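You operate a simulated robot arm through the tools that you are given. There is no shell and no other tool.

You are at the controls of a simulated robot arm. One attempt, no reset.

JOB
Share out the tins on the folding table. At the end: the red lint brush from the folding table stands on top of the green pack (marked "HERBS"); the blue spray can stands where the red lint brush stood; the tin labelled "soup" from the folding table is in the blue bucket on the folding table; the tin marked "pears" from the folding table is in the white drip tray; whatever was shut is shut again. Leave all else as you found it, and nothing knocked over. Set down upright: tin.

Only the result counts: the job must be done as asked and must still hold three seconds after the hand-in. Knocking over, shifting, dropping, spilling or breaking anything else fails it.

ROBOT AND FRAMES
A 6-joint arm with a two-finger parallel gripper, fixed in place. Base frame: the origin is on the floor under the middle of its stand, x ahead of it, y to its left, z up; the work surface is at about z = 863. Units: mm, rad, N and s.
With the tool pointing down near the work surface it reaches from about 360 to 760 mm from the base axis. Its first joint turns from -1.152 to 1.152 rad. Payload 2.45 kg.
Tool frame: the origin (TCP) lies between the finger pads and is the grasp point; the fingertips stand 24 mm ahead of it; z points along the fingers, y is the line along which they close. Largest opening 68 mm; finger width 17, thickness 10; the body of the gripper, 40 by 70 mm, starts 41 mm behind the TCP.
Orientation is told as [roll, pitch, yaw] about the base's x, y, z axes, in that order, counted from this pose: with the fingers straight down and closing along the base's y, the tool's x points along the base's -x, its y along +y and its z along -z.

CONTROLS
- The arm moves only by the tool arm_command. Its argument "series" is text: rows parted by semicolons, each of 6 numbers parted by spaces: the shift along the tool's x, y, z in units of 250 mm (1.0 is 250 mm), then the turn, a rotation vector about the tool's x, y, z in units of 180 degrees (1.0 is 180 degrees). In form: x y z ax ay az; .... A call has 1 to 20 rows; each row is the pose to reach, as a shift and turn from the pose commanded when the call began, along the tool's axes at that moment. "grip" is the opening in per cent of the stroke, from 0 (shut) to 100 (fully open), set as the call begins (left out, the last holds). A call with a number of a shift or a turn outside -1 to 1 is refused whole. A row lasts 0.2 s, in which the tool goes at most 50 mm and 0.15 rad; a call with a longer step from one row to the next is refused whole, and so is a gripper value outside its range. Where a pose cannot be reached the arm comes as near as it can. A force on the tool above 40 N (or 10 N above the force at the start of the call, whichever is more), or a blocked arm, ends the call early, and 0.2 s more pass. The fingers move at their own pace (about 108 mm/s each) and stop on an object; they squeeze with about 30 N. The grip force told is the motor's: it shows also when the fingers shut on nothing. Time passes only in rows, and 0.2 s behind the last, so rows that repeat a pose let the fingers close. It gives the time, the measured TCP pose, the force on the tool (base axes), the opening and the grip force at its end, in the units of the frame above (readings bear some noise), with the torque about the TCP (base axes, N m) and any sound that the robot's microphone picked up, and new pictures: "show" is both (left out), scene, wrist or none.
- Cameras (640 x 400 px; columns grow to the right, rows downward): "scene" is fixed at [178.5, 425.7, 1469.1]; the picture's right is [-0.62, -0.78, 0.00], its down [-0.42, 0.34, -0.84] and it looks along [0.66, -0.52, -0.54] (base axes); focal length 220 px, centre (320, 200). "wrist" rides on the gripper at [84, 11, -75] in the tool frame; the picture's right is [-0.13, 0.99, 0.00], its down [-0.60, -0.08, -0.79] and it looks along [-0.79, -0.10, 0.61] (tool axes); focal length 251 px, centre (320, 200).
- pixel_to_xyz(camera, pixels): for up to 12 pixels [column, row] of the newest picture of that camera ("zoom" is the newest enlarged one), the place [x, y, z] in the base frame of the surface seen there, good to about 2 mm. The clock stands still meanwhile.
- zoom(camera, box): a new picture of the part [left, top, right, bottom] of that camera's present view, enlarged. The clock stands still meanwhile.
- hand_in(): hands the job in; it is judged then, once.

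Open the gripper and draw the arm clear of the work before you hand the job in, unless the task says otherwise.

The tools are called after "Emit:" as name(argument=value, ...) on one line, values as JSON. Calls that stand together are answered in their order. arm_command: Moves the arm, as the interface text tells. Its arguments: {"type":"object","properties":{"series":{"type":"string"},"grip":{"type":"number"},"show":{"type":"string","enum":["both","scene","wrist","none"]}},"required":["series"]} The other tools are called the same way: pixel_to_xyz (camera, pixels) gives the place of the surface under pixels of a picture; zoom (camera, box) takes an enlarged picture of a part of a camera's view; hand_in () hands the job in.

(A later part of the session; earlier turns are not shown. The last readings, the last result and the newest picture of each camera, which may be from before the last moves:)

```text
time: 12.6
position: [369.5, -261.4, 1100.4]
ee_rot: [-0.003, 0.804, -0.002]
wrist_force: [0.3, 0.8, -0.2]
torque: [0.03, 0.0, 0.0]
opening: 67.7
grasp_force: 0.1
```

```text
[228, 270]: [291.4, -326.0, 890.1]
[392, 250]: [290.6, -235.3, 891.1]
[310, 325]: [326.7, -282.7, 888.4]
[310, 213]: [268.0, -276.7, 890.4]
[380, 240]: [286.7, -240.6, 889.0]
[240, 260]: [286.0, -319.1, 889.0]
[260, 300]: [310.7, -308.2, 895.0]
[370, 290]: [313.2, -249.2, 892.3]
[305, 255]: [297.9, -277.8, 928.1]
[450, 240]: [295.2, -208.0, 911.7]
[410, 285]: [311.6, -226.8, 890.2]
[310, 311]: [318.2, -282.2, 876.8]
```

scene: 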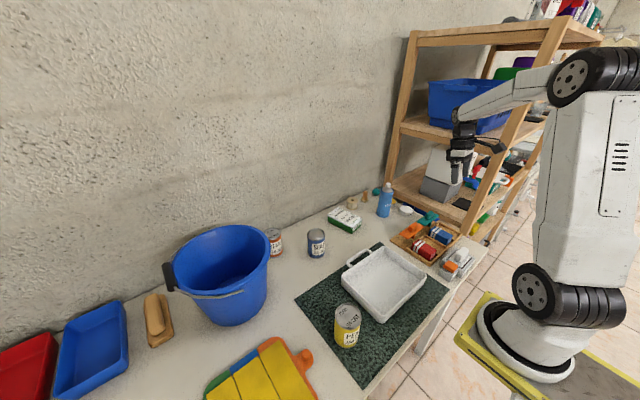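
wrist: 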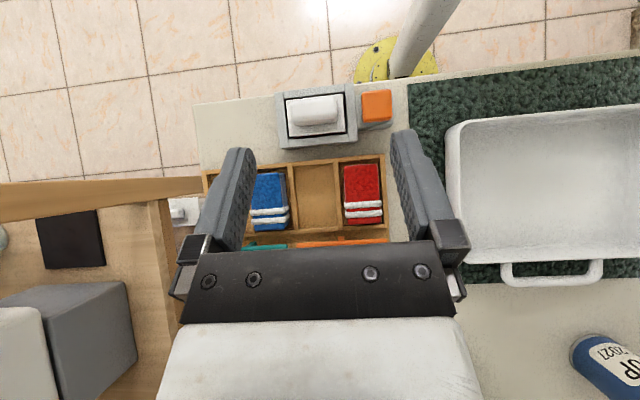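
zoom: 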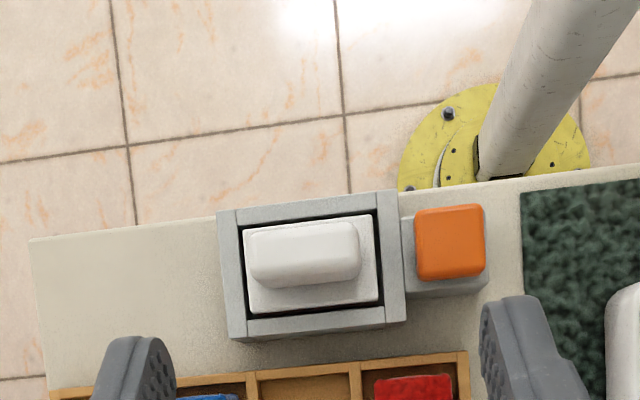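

I'll search the background for similar items, such as other brushes on the shelves, to learn what a lint brush looks like here.

Emit:
zoom(camera="scene", box=[465, 170, 525, 235])

Emit:
zoom(camera="scene", box=[540, 0, 640, 80])

Emit:
zoom(camera="scene", box=[560, 50, 640, 170])

Emit:
zoom(camera="scene", box=[400, 130, 520, 240])

Emit:
zoom(camera="scene", box=[490, 0, 600, 60])

```text
6.15 times, centred on (495, 202) of scene
```

zoom: 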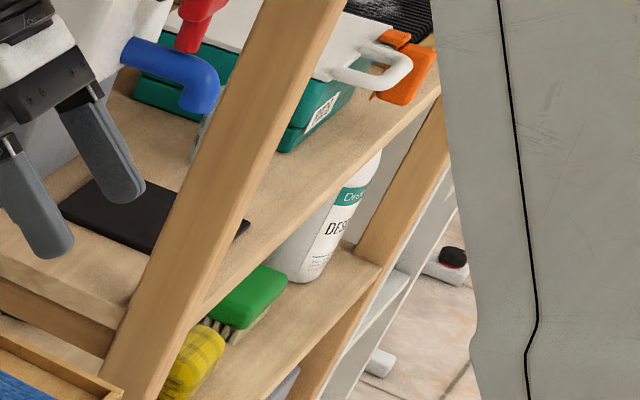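

```text
5.00 times, centred on (590, 40) of scene
```

zoom: 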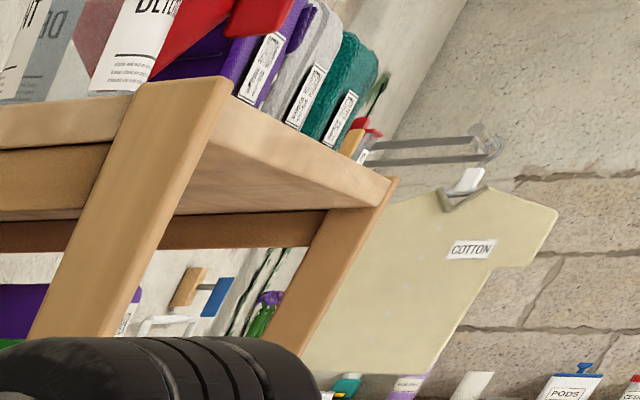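

```text
3.33 times, centred on (600, 110) of scene
```

zoom: 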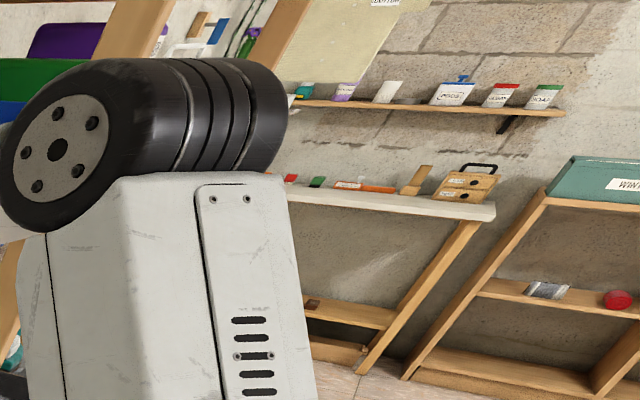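

```text
3.64 times, centred on (460, 185) of scene
```

zoom: 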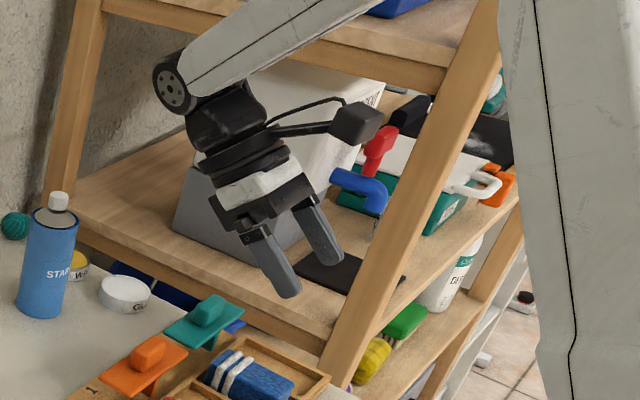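

```text
5.82 times, centred on (545, 30) of scene
```

zoom: 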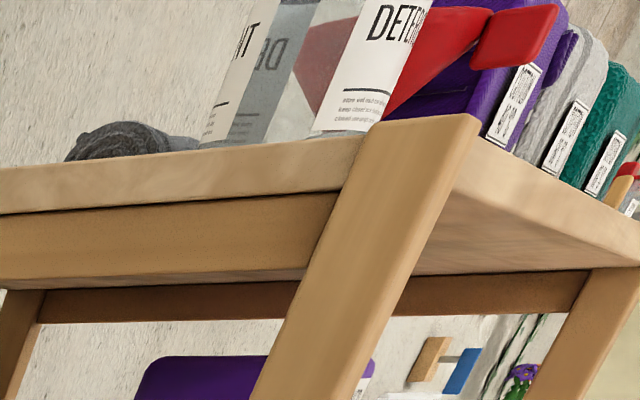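

The background tells me this is a laundry room, so the striped blocks might be rolled socks in a sorter. I'll check the one remaining hidden spot, behind the bucket, by raising the arm and yawing the camera left.

Emit:
arm_command(series="0.049 0.16 -0.093 0 -0.0427 0; 0.098 0.32 -0.187 0 -0.0853 0; 0.147 0.48 -0.28 0 -0.128 0; 0.195 0.64 -0.373 0 -0.1707 0; 0.244 0.80 -0.467 0 -0.2133 0; 0.293 0.96 -0.56 0 -0.256 0", show="none")

Emit:
arm_command(series="-0.1 0.1 -0.05 0 0 -0.04; -0.2 0.2 -0.1 0 0 -0.08; -0.3 0.3 -0.15 0 0 -0.12; -0.4 0.4 -0.2 0 0 -0.16; -0.5 0.5 -0.25 0 0 -0.2", show="both")

```text
time: 14.0
position: [421.2, -20.5, 1250.3]
ee_rot: [-0.002, -0.005, -0.001]
wrist_force: [0.0, 0.0, 0.6]
torque: [-0.06, 0.0, 0.01]
opening: 68.1
grasp_force: 0.0
```

```text
time: 15.2
position: [543.5, 102.2, 1315.0]
ee_rot: [-0.002, -0.002, 0.632]
wrist_force: [0.5, -0.4, 0.8]
torque: [0.0, -0.01, -0.02]
opening: 67.9
grasp_force: 0.0
```

scene: 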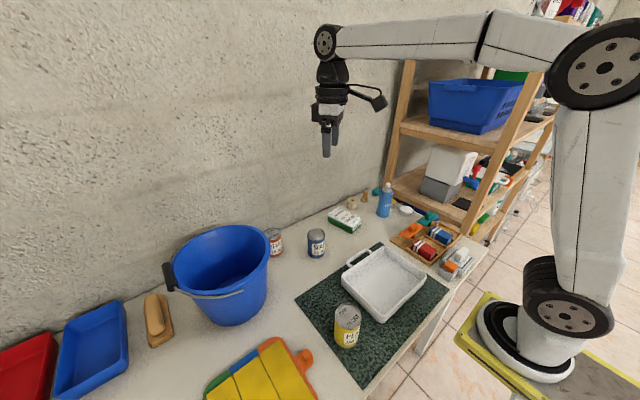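
wrist: 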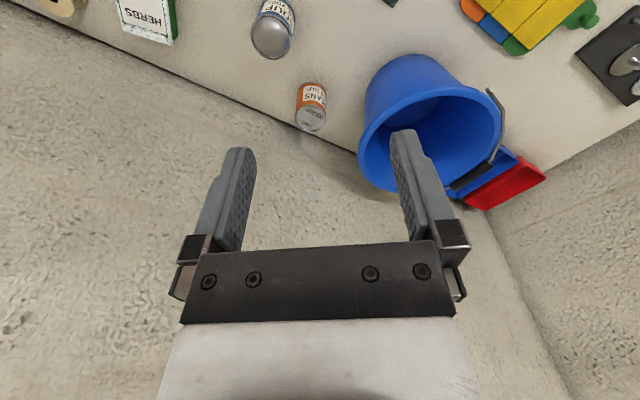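

Nothing is behind the bucket either. I'll take high-magnification zooms of the orange and teal paddles from the scene camera to understand how they relate to the compartments.

Emit:
zoom(camera="scene", box=[392, 215, 432, 245])

Emit:
zoom(camera="scene", box=[415, 200, 450, 230])

Emit:
zoom(camera="scene", box=[440, 240, 485, 285])

Emit:
zoom(camera="scene", box=[345, 180, 385, 215])

```text
13.33 times, centred on (412, 230) of scene
```

zoom: 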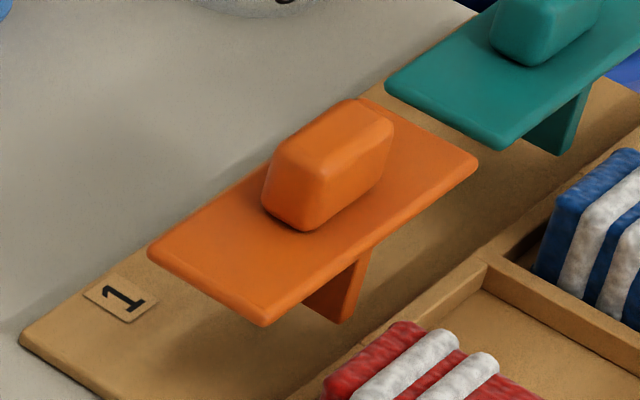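

```text
13.33 times, centred on (432, 215) of scene
```

zoom: 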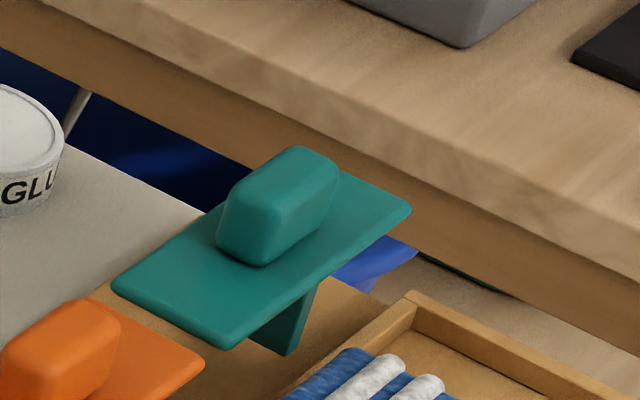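

```text
8.89 times, centred on (462, 262) of scene
```

zoom: 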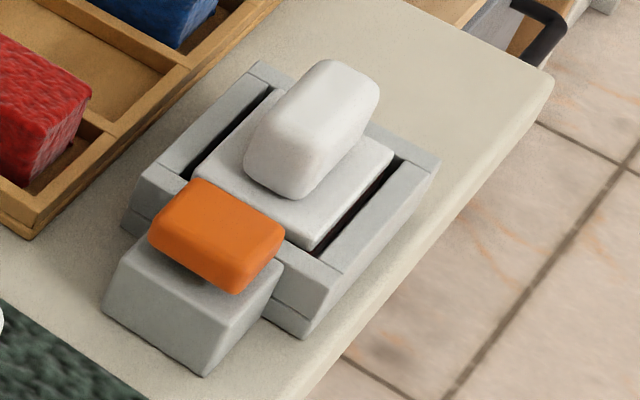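

```text
11.43 times, centred on (365, 198) of scene
```

zoom: 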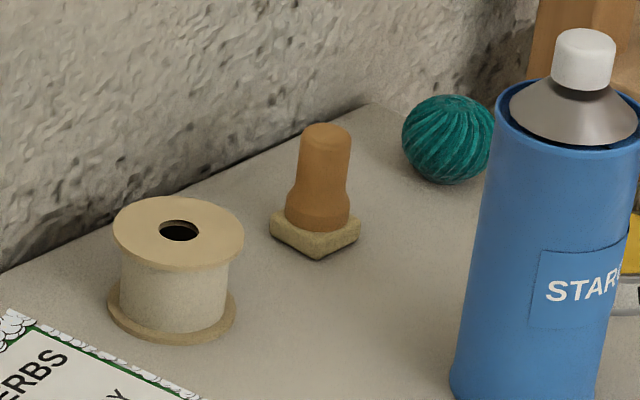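

In the grey device's right-hand gap there's a faint reddish tint. I'll zoom in much closer on that gap.

Emit:
zoom(camera="scene", box=[458, 252, 472, 266])

Emit:
zoom(camera="scene", box=[448, 244, 462, 258])

```text
16.00 times, centred on (465, 259) of scene
```

zoom: 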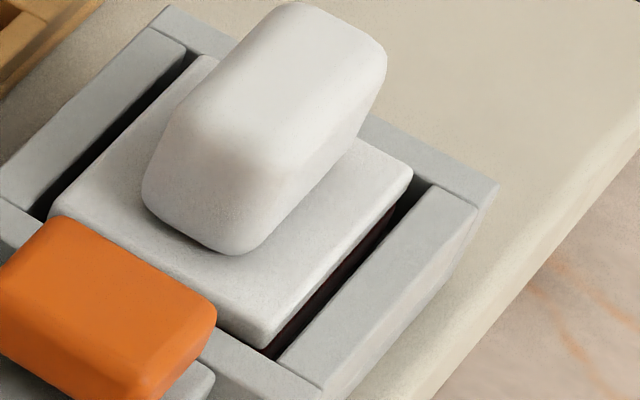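

```text
16.00 times, centred on (455, 251) of scene
```

zoom: 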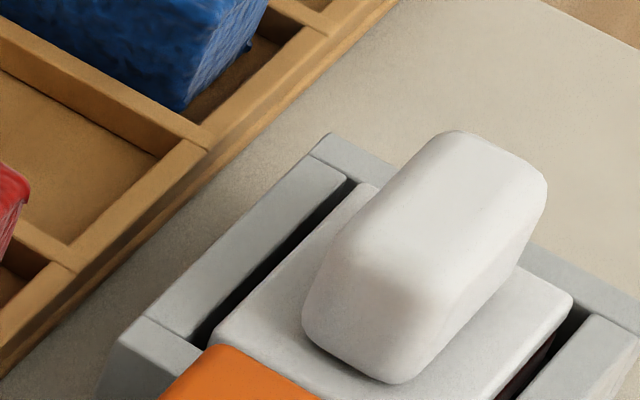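

There is a dark maroon surface under the white plate at about (530,365) in the newest zoom. I'll query its 3D location.

Emit:
pixel_to_xyz(camera="zoom", pixels=[[520, 378], [535, 362], [550, 345], [575, 325], [515, 392], [250, 285], [300, 235], [450, 270], [560, 300], [600, 330], [330, 330], [230, 300]])

```text
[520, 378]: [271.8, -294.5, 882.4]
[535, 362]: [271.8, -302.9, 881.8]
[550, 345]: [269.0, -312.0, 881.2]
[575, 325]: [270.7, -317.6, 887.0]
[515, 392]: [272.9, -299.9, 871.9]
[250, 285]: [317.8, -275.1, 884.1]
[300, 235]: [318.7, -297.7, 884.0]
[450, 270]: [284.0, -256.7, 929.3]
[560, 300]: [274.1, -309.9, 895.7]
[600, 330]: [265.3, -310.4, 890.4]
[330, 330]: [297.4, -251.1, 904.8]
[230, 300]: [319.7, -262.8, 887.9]
```

Something dark red sits just under the white plate's edge, at x≈272 and z 872–882. I'll return above that device and look almost straight down from closer to see what's in the gap.

Emit:
arm_command(series="0.136 -0.021 0.052 0 0 0.04; 0.273 -0.042 0.104 0 0 0.08; 0.409 -0.063 0.156 0 0 0.12; 0.546 -0.084 0.208 0 0 0.16; 0.682 -0.105 0.26 0 0 0.2", show="none")

Emit:
arm_command(series="0.033 -0.145 0.11 0 0.0427 0; 0.066 -0.29 0.22 0 0.0853 0; 0.1 -0.435 0.33 0 0.128 0; 0.133 -0.58 0.44 0 0.1707 0; 0.166 -0.725 0.55 0 0.2133 0; 0.2 -0.87 0.66 0 0.256 0; 0.2 -0.9 0.8 0 0.256 0; 0.2 -0.92 0.92 0 0.256 0", show="wrist")

```text
time: 16.4
position: [421.4, -21.3, 1248.0]
ee_rot: [-0.001, -0.003, -0.002]
wrist_force: [-0.1, -0.4, -0.5]
torque: [-0.02, 0.0, -0.04]
opening: 68.0
grasp_force: 0.1
```

```text
time: 18.2
position: [372.5, -250.5, 1018.4]
ee_rot: [-0.002, 0.8, -0.004]
wrist_force: [0.2, -0.5, -0.8]
torque: [0.01, 0.01, -0.01]
opening: 68.1
grasp_force: 0.0
```

wrist: 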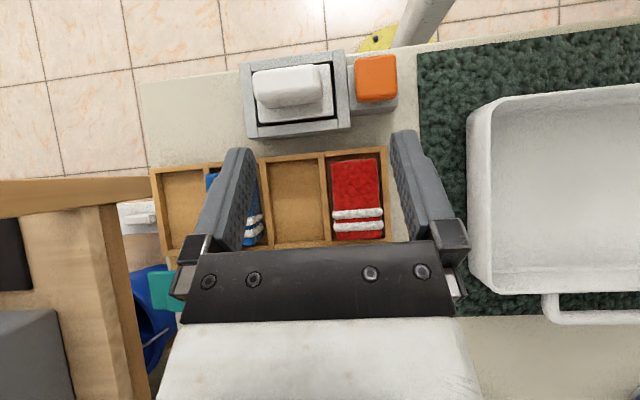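

Emit:
zoom(camera="wrist", box=[235, 45, 405, 150])

Emit:
zoom(camera="wrist", box=[315, 55, 350, 135])

Emit:
zoom(camera="wrist", box=[245, 100, 350, 140])

```text
3.76 times, centred on (320, 98) of wrist
```

zoom: 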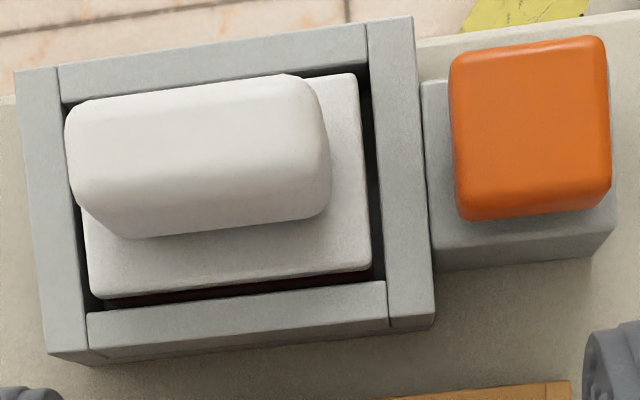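

```text
5.00 times, centred on (332, 95) of wrist
```

zoom: 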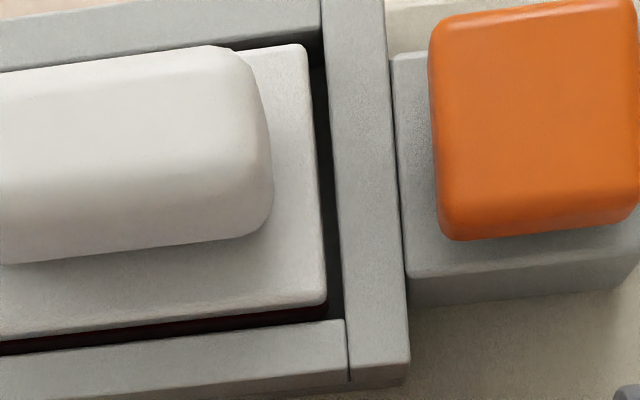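

```text
6.10 times, centred on (298, 120) of wrist
```

zoom: 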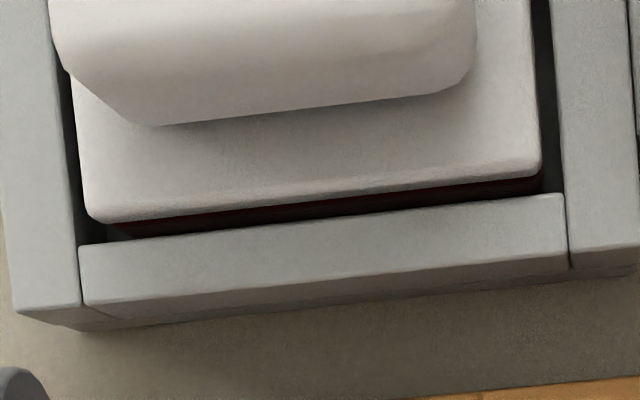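

A dark red layer is attached under the white plate, which makes it a plug or pad of that device. I'll now measure the empty slot 2 precisely, since all slots should be equal, to see whether the 52 mm can would fit such a slot.

Emit:
zoom(camera="wrist", box=[250, 140, 400, 250])

Emit:
pixel_to_xyz(camera="zoom", pixels=[[40, 150], [60, 150], [70, 150], [80, 150], [90, 150], [290, 150], [300, 150], [310, 150], [320, 150], [330, 150], [180, 60], [200, 330]])

```text
3.64 times, centred on (325, 195) of wrist
```

zoom: 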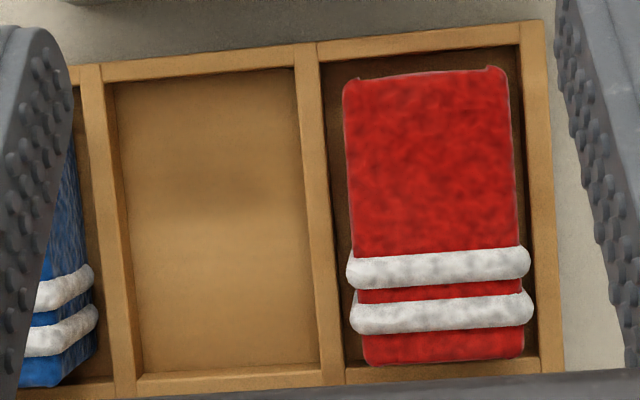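

```text
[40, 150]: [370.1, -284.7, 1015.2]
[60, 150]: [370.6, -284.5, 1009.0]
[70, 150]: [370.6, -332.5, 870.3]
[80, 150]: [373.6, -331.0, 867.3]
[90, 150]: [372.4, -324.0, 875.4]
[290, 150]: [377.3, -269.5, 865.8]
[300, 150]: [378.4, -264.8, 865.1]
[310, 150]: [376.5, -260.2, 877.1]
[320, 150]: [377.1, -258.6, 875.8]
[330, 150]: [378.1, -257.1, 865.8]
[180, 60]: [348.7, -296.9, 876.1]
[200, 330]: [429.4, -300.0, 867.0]
```

Slot width is about 54 mm and length about 85 mm, so the 52 mm can fits slot 1, which supports the red block being the "red lint brush". Now I'll measure the tins precisely, starting with the soup tin.

Emit:
zoom(camera="scene", box=[295, 220, 340, 265])

Emit:
pixel_to_xyz(camera="zoom", pixels=[[240, 200], [260, 200], [290, 200], [320, 200], [350, 200], [380, 200], [395, 200], [310, 110], [310, 340], [310, 350], [240, 250], [390, 250]])

```text
8.89 times, centred on (318, 242) of scene
```

zoom: 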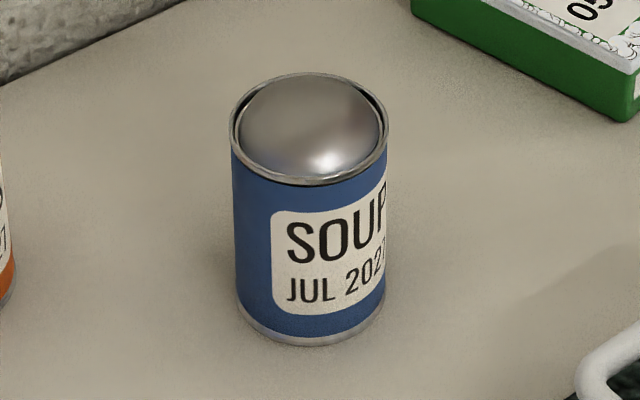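

```text
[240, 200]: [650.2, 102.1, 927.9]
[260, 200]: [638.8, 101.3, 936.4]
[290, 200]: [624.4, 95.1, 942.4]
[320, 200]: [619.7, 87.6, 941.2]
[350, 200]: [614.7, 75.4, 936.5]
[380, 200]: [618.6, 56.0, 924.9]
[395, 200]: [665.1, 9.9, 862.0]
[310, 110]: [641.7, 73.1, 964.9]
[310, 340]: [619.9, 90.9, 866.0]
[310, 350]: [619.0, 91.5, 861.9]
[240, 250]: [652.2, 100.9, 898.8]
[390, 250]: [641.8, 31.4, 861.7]
```

Soup tin: centre about (645, 72), diameter about 61 mm, rim z≈953. Now the pears tin and the bucket rim.

Emit:
zoom(camera="scene", box=[325, 295, 370, 355])

Emit:
pixel_to_xyz(camera="zoom", pixels=[[230, 150], [240, 200], [270, 200], [300, 200], [330, 200], [360, 200], [390, 200], [400, 180], [320, 110], [320, 330], [250, 260], [380, 260]])

Emit:
zoom(camera="scene", box=[150, 215, 290, 335])

Emit:
pixel_to_xyz(camera="zoom", pixels=[[420, 40], [350, 42], [280, 60], [200, 110], [130, 175], [470, 60], [500, 110], [480, 180], [440, 220], [350, 255], [240, 265], [110, 230]])

```text
6.67 times, centred on (348, 325) of scene
```

zoom: 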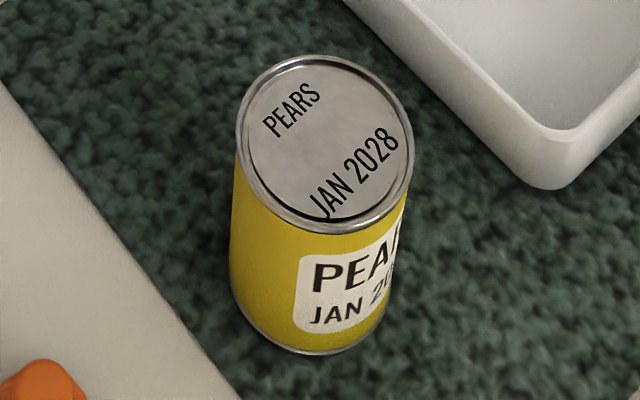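

```text
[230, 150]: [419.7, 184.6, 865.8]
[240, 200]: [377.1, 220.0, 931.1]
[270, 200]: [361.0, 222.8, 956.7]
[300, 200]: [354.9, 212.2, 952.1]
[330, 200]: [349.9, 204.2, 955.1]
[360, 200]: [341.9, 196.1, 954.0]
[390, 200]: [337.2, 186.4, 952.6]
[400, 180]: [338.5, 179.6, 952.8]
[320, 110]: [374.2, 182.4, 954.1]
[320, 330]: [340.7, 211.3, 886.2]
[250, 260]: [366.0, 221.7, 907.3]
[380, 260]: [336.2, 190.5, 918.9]
```

```text
3.33 times, centred on (220, 275) of scene
```

zoom: 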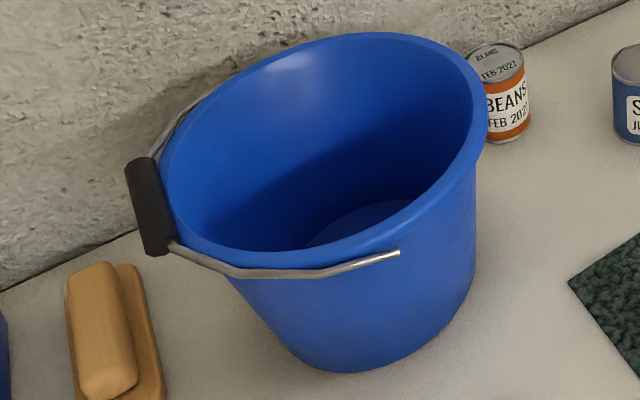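

```text
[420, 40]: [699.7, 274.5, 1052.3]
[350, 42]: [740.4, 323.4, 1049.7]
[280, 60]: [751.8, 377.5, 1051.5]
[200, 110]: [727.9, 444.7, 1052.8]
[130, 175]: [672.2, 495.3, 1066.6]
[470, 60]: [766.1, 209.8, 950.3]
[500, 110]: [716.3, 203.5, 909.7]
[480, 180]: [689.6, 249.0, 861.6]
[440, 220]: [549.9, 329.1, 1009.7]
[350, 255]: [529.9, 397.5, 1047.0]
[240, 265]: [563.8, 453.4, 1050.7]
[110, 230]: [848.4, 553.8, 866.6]
```

The soup tin is about 61 mm across (68 mm opening) and the bucket centre is near (641,373) with rim z≈1052. I'll straighten the tool and move to a hover over the soup tin with yaw −90°, so the camera ends up on the bucket's +y side later.

Emit:
arm_command(series="0.027 0.133 -0.098 0 -0.0425 0; 0.054 0.267 -0.197 0 -0.085 0; 0.081 0.4 -0.295 0 -0.1274 0; 0.108 0.533 -0.393 0 -0.17 0; 0.135 0.667 -0.492 0 -0.2123 0; 0.162 0.8 -0.59 0 -0.2547 0", grip=100, show="none")

Emit:
arm_command(series="-0.0709 0.0444 0.0255 0 0 0.0455; -0.1418 0.0887 0.0509 0 0 0.0909; -0.2127 0.1331 0.0764 0 0 0.1364; -0.2836 0.1775 0.1018 0 0 0.1818; -0.3545 0.2218 0.1273 0 0 0.2273; -0.4255 0.2662 0.1527 0 0 0.2727; -0.4964 0.3105 0.1782 0 0 0.3182; -0.5673 0.3549 0.2036 0 0 0.3636; -0.6382 0.3993 0.2291 0 0 0.4091; -0.7091 0.4436 0.2545 0 0 0.4545; -0.78 0.488 0.28 0 0 0.5; -0.78 0.488 0.28 0 0 0.5", show="both")

```text
time: 19.6
position: [449.4, -48.4, 1151.5]
ee_rot: [-0.002, 0.002, 0.0]
wrist_force: [-0.5, -0.5, 0.3]
torque: [0.01, -0.01, 0.02]
opening: 67.9
grasp_force: 0.1
```

```text
time: 22.2
position: [646.7, 74.1, 1080.9]
ee_rot: [-0.002, -0.002, -1.574]
wrist_force: [0.0, 1.0, 0.0]
torque: [-0.01, 0.0, -0.03]
opening: 68.0
grasp_force: 0.1
```

scene: 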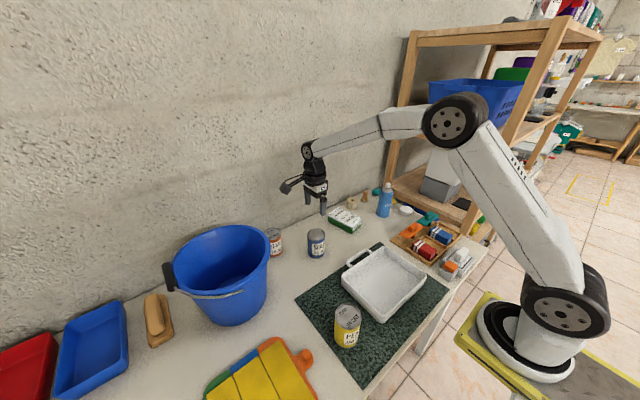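
wrist: 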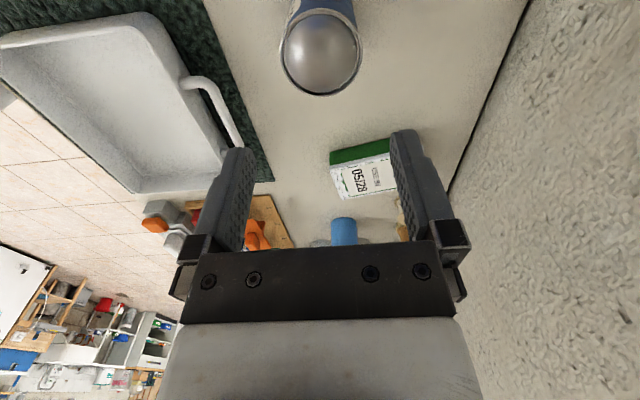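

The soup tin's rim appears at about (320,53) in the wrist view. I'll sample rim and body points to refine its centre.

Emit:
zoom(camera="wrist", box=[270, 0, 370, 100])

Emit:
pixel_to_xyz(camera="zoom", pixels=[[320, 375], [270, 368], [375, 362], [195, 260], [190, 220], [475, 240], [470, 270], [210, 300], [450, 310], [185, 190], [475, 200], [330, 200]])

```text
4.00 times, centred on (320, 50) of wrist
```

zoom: 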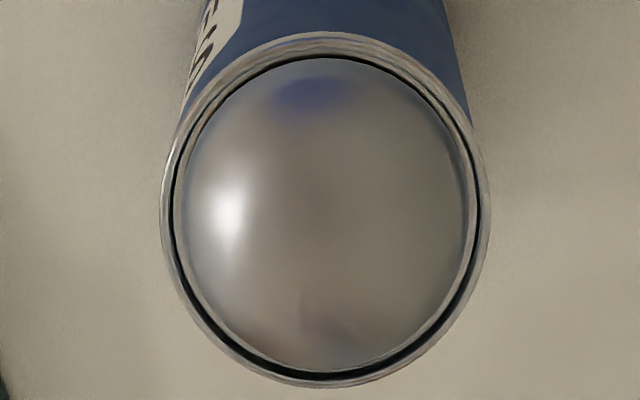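

```text
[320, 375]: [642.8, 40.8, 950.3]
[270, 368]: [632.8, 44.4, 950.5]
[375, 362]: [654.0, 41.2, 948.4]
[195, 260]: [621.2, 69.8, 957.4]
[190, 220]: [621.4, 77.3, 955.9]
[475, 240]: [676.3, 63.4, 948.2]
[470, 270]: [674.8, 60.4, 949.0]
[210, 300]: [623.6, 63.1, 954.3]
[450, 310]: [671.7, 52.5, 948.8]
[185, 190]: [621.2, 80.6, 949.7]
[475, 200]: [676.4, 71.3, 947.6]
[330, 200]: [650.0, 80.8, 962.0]
```

Combining the estimates, the soup tin's centre is about (647.5, 71.5). I'll shift a touch and descend to TCP z≈935, with the fingers straddling the tin.

Emit:
arm_command(series="-0.0104 0.003 0.1 0 0 0; -0.0104 0.003 0.22 0 0 0; -0.0104 0.003 0.33 0 0 0; -0.0104 0.003 0.42 0 0 0; -0.0104 0.003 0.48 0 0 0; -0.0104 0.003 0.535 0 0 0; -0.0104 0.003 0.58 0 0 0; -0.0104 0.003 0.58 0 0 0", grip=100, show="both")

```text
time: 24.0
position: [646.4, 69.7, 933.8]
ee_rot: [-0.001, -0.001, -1.571]
wrist_force: [0.2, -0.4, 0.3]
torque: [0.0, -0.02, 0.02]
opening: 68.1
grasp_force: 0.1
```

scene: 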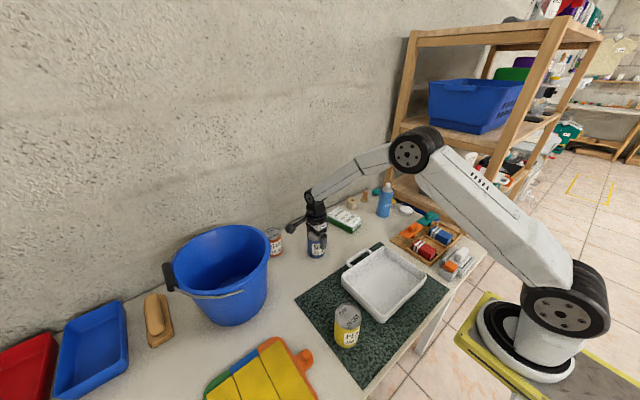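
wrist: 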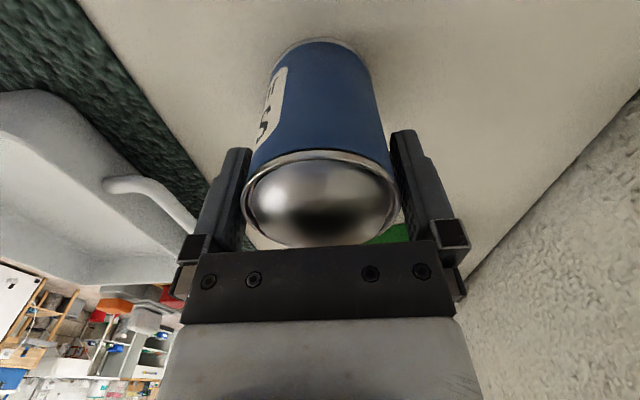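

The fingers straddle the tin cleanly; from the rim position it's about 3–4 mm toward the camera. I'll shift 3 mm that way, then close.

Emit:
arm_command(series="0.012 0 0 0 0 0", grip=100, show="none")

Emit:
arm_command(series="0 0 0 0 0 0; 0 0 0 0 0 0; 0 0 0 0 0 0; 0 0 0 0 0 0", grip=0, show="wrist")

```text
time: 24.4
position: [646.0, 72.9, 935.4]
ee_rot: [0.0, -0.002, -1.57]
wrist_force: [0.0, -0.9, 0.0]
torque: [0.04, -0.01, -0.02]
opening: 67.8
grasp_force: 0.2
```

```text
time: 25.4
position: [645.3, 71.9, 933.5]
ee_rot: [-0.001, -0.002, -1.571]
wrist_force: [0.8, 1.0, 1.7]
torque: [0.0, -0.11, 0.01]
opening: 61.4
grasp_force: 30.0
```

wrist: 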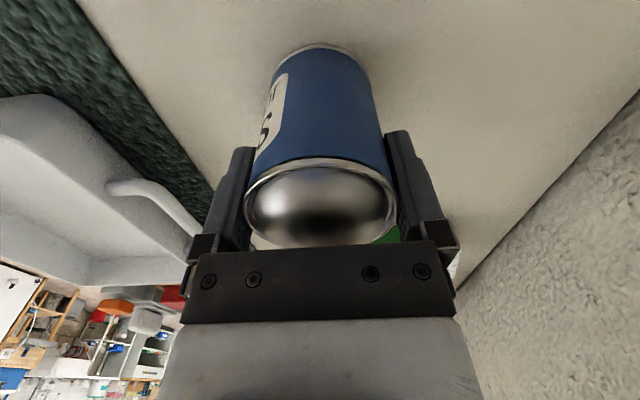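

The tin is held at 61.4 mm with 30 N. I'll lift straight up 250 mm.

Emit:
arm_command(series="0 0 -0.06 0 0 0; 0 0 -0.18 0 0 0; 0 0 -0.35 0 0 0; 0 0 -0.52 0 0 0; 0 0 -0.69 0 0 0; 0 0 -0.86 0 0 0; 0 0 -1.0 0 0 0; 0 0 -1.0 0 0 0", show="scene")

```text
time: 27.2
position: [646.6, 73.9, 1182.8]
ee_rot: [-0.001, -0.002, -1.571]
wrist_force: [0.0, 0.0, -2.5]
torque: [0.02, 0.01, -0.02]
opening: 61.0
grasp_force: 30.2
```

scene: 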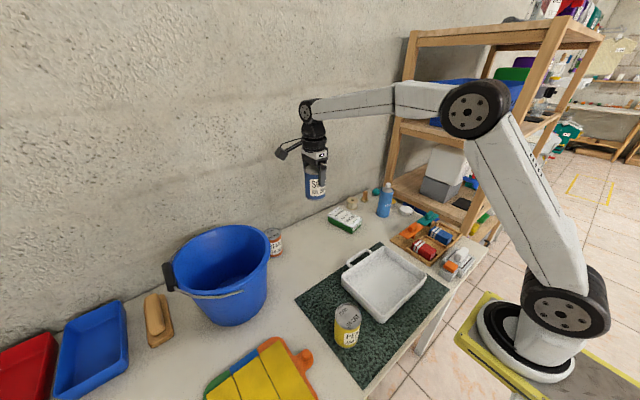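

The tin (about 2.5 N) is lifted clear at z≈1183. Next I move it over the near side of the bucket's mouth, yawing to −120°.

Emit:
arm_command(series="0.1429 -0.0317 0 0 0 0.0238; 0.2857 -0.0634 0 0 0 0.0476; 0.4286 -0.0951 0 0 0 0.0714; 0.5714 -0.1269 0 0 0 0.0952; 0.7143 -0.1586 0 0 0 0.119; 0.8571 -0.1903 0 0 0 0.1429; 1.0 -0.222 0 0 0 0.1667; 1.0 -0.222 0 0 0 0.1667", show="both")

```text
time: 29.0
position: [589.1, 322.8, 1183.9]
ee_rot: [0.001, -0.001, -2.096]
wrist_force: [0.7, -0.4, -2.2]
torque: [0.0, 0.0, 0.01]
opening: 61.3
grasp_force: 30.2
```

scene: 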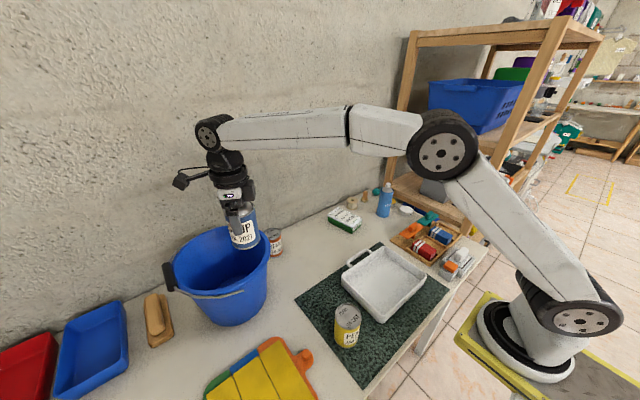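
wrist: 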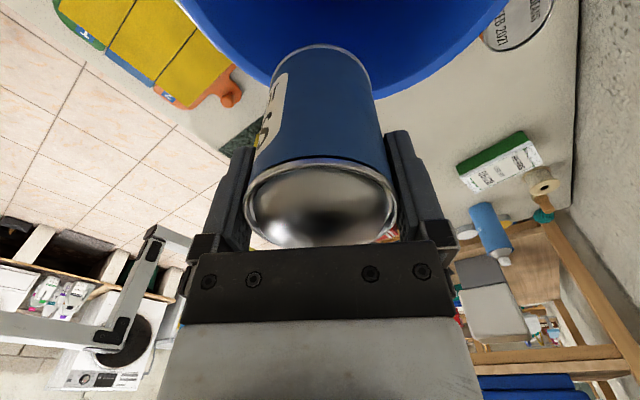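

The tin is over the mouth. I'll query the bucket's floor and its near rim to verify clearances before descending.

Emit:
pixel_to_xyz(camera="scene", pixels=[[232, 283], [238, 280], [228, 284], [222, 280], [215, 262], [200, 285], [240, 272], [256, 275]])

Emit:
pixel_to_xyz(camera="wrist", pixels=[[230, 55], [262, 80], [390, 95], [440, 70], [480, 30], [205, 20], [420, 20], [260, 20], [400, 50], [320, 70], [560, 10]])

```text
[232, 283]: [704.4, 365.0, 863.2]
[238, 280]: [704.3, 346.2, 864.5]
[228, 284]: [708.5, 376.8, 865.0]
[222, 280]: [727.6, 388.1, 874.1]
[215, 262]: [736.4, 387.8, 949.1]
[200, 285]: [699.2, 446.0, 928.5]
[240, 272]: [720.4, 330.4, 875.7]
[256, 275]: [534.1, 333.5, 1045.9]
```

```text
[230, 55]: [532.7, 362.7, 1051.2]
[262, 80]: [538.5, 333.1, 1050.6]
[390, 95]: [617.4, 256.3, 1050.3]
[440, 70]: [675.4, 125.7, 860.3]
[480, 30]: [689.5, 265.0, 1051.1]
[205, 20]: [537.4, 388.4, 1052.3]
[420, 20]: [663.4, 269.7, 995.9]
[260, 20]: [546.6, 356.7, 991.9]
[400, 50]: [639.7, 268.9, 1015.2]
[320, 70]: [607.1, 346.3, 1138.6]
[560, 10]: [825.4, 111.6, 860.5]
```

Bucket centre is refined to about (641.5, 369) with the floor at z≈865. I'll move in to about (625, 340) while descending partway, then check that the arm reached it.

Emit:
arm_command(series="0.05 0.033 0.06 0 0 0; 0.10 0.067 0.14 0 0 0; 0.133 0.089 0.26 0 0 0; 0.133 0.089 0.36 0 0 0; 0.133 0.089 0.36 0 0 0", show="both")

```text
time: 30.2
position: [625.3, 341.1, 1093.8]
ee_rot: [0.001, -0.002, -2.095]
wrist_force: [0.6, -0.3, -3.3]
torque: [0.05, 0.0, -0.02]
opening: 61.4
grasp_force: 29.4
```

scene: 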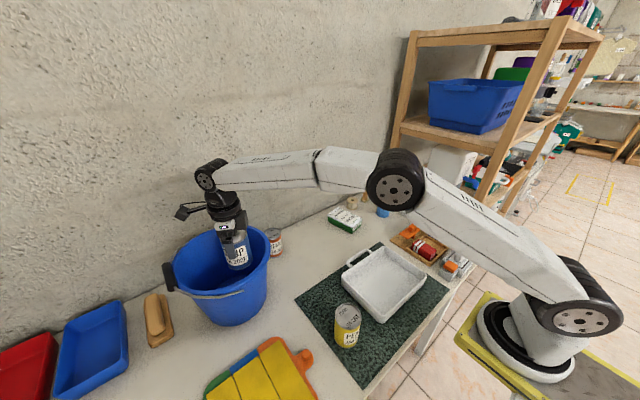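
wrist: 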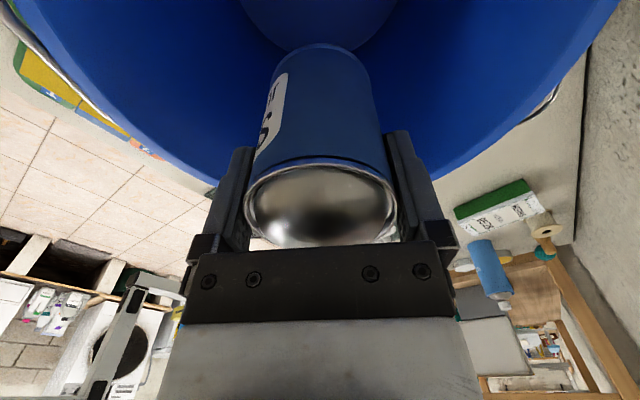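

The tin is well inside the mouth. I'll zoom in on the scene to check how the camera box clears the rim before going deeper.

Emit:
zoom(camera="scene", box=[150, 150, 290, 300])

Emit:
pixel_to_xyz(camera="zoom", pixels=[[220, 148], [200, 165], [245, 170], [300, 195], [320, 150], [330, 120]])

```text
2.67 times, centred on (220, 225) of scene
```

zoom: 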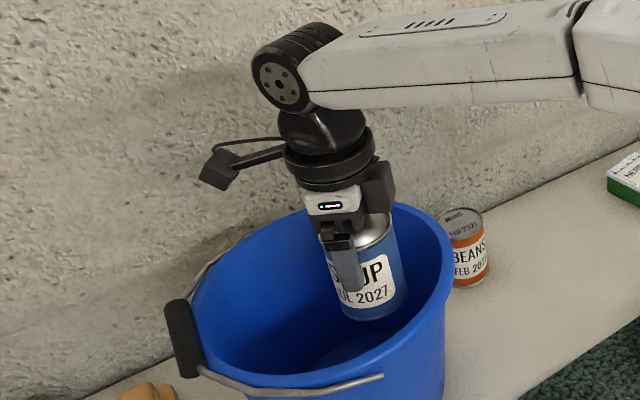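

```text
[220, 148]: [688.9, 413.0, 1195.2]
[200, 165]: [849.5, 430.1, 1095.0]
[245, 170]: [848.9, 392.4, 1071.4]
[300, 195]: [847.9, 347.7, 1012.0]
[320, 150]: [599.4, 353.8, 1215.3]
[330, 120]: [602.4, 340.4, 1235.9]
```

The camera box stays about 65–85 mm from the bucket axis and the forearm is well above the rim. I'll descend to about 5 mm above the bucket floor.

Emit:
arm_command(series="0 0 0.12 0 0 0; 0 0 0.26 0 0 0; 0 0 0.38 0 0 0; 0 0 0.48 0 0 0; 0 0 0.55 0 0 0; 0 0 0.605 0 0 0; 0 0 0.605 0 0 0", show="both")

```text
time: 31.8
position: [627.2, 341.9, 943.2]
ee_rot: [0.001, -0.003, -2.094]
wrist_force: [0.7, 0.3, -3.2]
torque: [0.01, 0.0, -0.01]
opening: 61.2
grasp_force: 30.0
```

scene: 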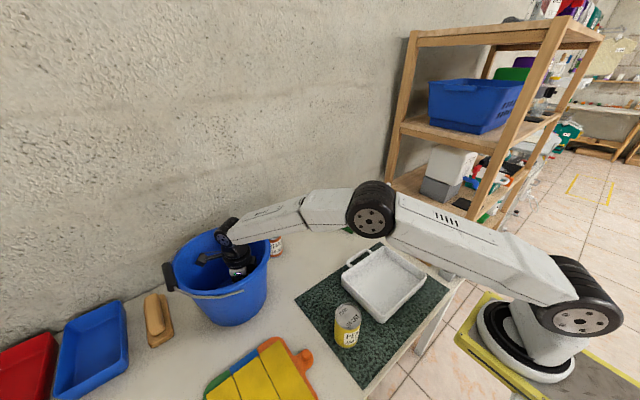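
wrist: 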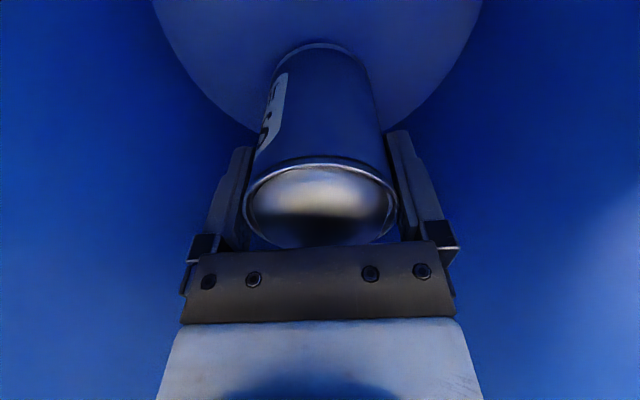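

No contact yet (z force about −3 N, the tin's weight). The forearm passes close over the near rim, so I'll check its clearance with a zoom.

Emit:
zoom(camera="scene", box=[180, 190, 320, 290])

Emit:
pixel_to_xyz(camera="zoom", pixels=[[280, 235], [330, 235], [380, 225], [400, 215], [390, 240], [350, 250], [240, 230], [300, 300], [250, 300], [130, 260], [415, 235], [360, 190]])

```text
4.00 times, centred on (250, 240) of scene
```

zoom: 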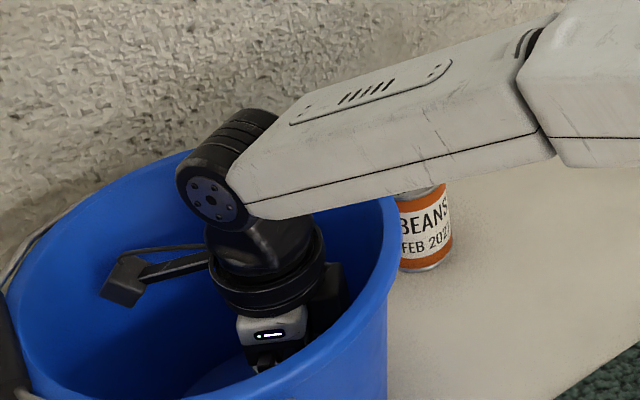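

```text
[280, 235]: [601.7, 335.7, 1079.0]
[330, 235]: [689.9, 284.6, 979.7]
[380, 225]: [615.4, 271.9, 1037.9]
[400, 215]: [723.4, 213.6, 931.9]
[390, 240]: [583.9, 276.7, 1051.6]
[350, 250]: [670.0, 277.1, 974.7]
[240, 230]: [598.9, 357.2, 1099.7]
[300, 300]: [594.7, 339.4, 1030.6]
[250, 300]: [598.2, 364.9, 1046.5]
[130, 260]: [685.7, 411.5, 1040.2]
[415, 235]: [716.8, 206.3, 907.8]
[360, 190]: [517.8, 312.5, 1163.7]
```

The forearm clears the rim by more than 80 mm. I'll lower the last few millimetres slowly.

Emit:
arm_command(series="0 0 0.008 0 0 0; 0 0 0.014 0 0 0; 0 0 0.020 0 0 0; 0 0 0.024 0 0 0; 0 0 0.024 0 0 0", show="none")

```text
time: 33.0
position: [626.9, 340.5, 938.8]
ee_rot: [-0.001, -0.003, -2.094]
wrist_force: [-1.8, -1.2, 4.9]
torque: [-0.11, 0.19, 0.05]
opening: 61.1
grasp_force: 30.0
```

The force flipped to +4.9 N, so the tin is resting on the bucket floor. I'll release it.

Emit:
arm_command(series="0 0 0 0 0 0; 0 0 0 0 0 0; 0 0 0 0 0 0", grip=100, show="wrist")

```text
time: 33.8
position: [627.2, 340.3, 937.4]
ee_rot: [0.0, -0.003, -2.094]
wrist_force: [0.4, 0.1, 0.8]
torque: [-0.03, -0.03, 0.01]
opening: 68.2
grasp_force: 0.0
```

wrist: 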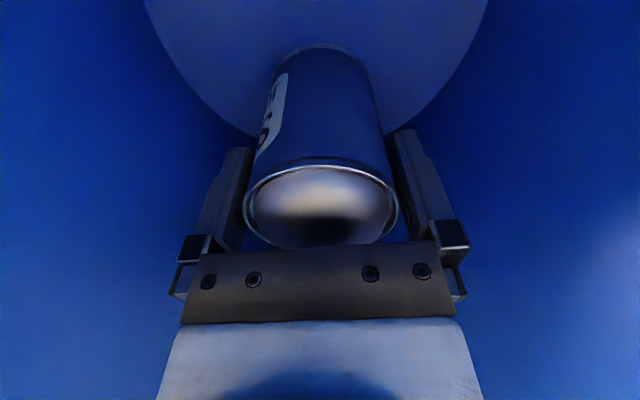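

The fingers opened and the tin stands by itself. I'll retract straight up and then back toward the base.

Emit:
arm_command(series="0 0 -0.05 0 0 0; 0 0 -0.15 0 0 0; 0 0 -0.3 0 0 0; 0 0 -0.45 0 0 0; 0 0 -0.62 0 0 0; -0.06 -0.04 -0.72 0 0 0; -0.133 -0.089 -0.84 0 0 0; -0.25 -0.15 -0.9 0 0 0", show="both")

```text
time: 35.6
position: [563.4, 306.0, 1163.7]
ee_rot: [0.0, -0.007, -2.093]
wrist_force: [-0.7, 0.3, 0.1]
torque: [0.02, 0.04, 0.02]
opening: 67.8
grasp_force: 0.0
```

scene: 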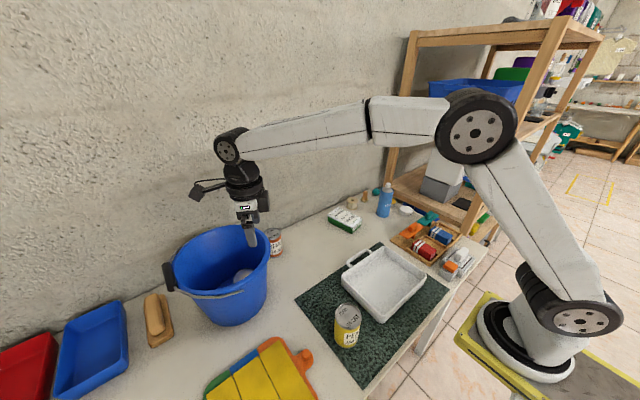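
wrist: 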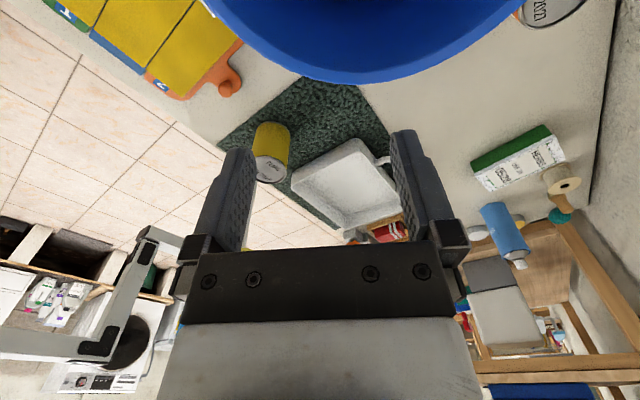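

The soup tin stands in the bucket, seen at (240,275). Now I'll go to a hover over the pears tin at about (366,191), turning the yaw back to 0.

Emit:
arm_command(series="-0.0527 -0.0304 0.0223 0 0 -0.0445; -0.1055 -0.0608 0.0447 0 0 -0.0889; -0.1582 -0.0912 0.067 0 0 -0.1334; -0.2109 -0.1216 0.0893 0 0 -0.1779; -0.2637 -0.152 0.1117 0 0 -0.2223; -0.3164 -0.1824 0.134 0 0 -0.2668; -0.3691 -0.2128 0.1563 0 0 -0.3113; -0.4219 -0.2432 0.1787 0 0 -0.3557; -0.4746 -0.2736 0.201 0 0 -0.4002; -0.5273 -0.304 0.2233 0 0 -0.4447; -0.5801 -0.3344 0.2457 0 0 -0.4891; -0.6328 -0.3648 0.268 0 0 -0.5336; -0.6855 -0.3952 0.2903 0 0 -0.578; -0.7383 -0.4256 0.3127 0 0 -0.6225; -0.791 -0.456 0.335 0 0 -0.667; -0.791 -0.456 0.335 0 0 -0.667", show="both")

```text
time: 39.0
position: [365.6, 190.0, 1077.8]
ee_rot: [-0.003, 0.002, 0.003]
wrist_force: [-0.4, 0.0, -0.2]
torque: [0.0, 0.03, -0.02]
opening: 68.1
grasp_force: 0.1
```

scene: 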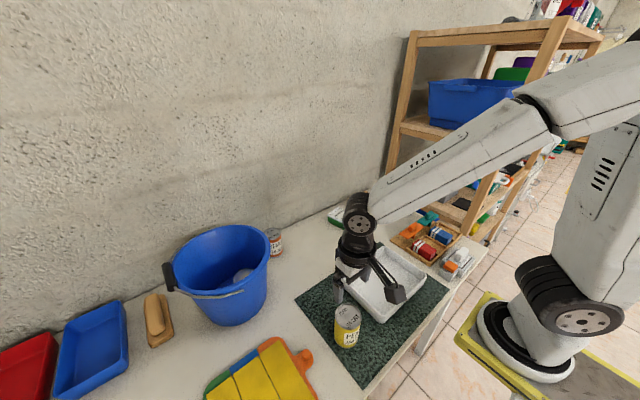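
wrist: 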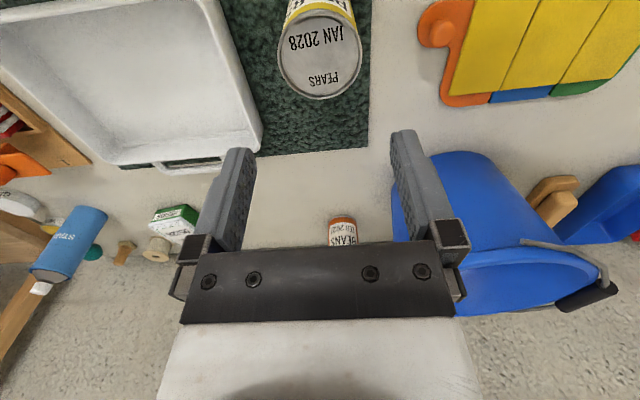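

The pears tin's lid appears at about (320,53). I'll zoom for the exact rim extents to centre on it.

Emit:
zoom(camera="wrist", box=[270, 0, 370, 100])

Emit:
pixel_to_xyz(camera="zoom", pixels=[[325, 395], [240, 370], [400, 375], [175, 270], [168, 220], [475, 260], [480, 220], [325, 200], [250, 200], [400, 200], [325, 300], [325, 120]])

```text
4.00 times, centred on (320, 50) of wrist
```

zoom: 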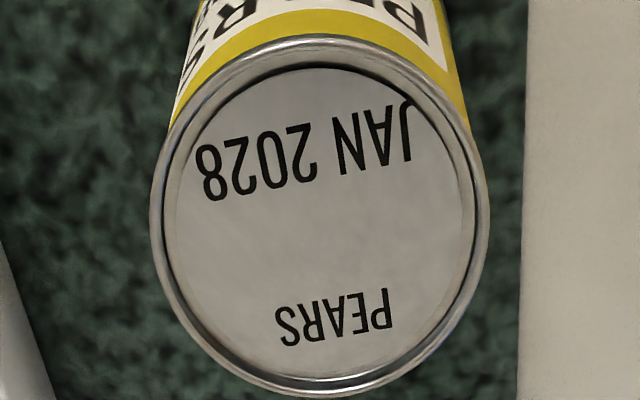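

```text
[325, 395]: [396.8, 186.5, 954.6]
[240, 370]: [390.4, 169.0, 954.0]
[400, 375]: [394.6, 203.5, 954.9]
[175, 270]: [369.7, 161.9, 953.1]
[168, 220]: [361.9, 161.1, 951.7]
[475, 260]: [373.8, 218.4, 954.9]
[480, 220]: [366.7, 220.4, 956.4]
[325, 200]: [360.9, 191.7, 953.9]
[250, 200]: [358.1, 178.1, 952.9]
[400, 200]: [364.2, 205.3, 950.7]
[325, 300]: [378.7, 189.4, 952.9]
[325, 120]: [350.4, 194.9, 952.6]
```

The ellipse centre matches the TCP exactly (tin centre ≈ (366,190.5)). I'll descend to TCP z≈937.

Emit:
arm_command(series="0 0.002 0.1 0 0 0; 0 0.002 0.22 0 0 0; 0 0.002 0.33 0 0 0; 0 0.002 0.42 0 0 0; 0 0.002 0.49 0 0 0; 0 0.002 0.535 0 0 0; 0 0.002 0.563 0 0 0; 0 0.002 0.563 0 0 0", grip=100, show="wrist")

```text
time: 40.8
position: [366.5, 192.4, 938.0]
ee_rot: [-0.002, 0.0, 0.001]
wrist_force: [-0.4, 0.2, 0.5]
torque: [0.0, 0.01, -0.01]
opening: 68.1
grasp_force: 0.1
```

wrist: 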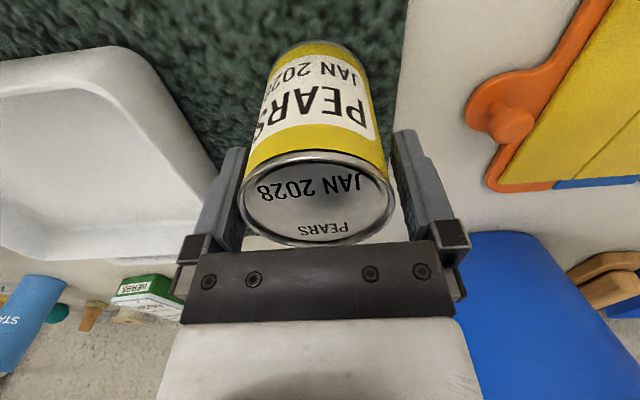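

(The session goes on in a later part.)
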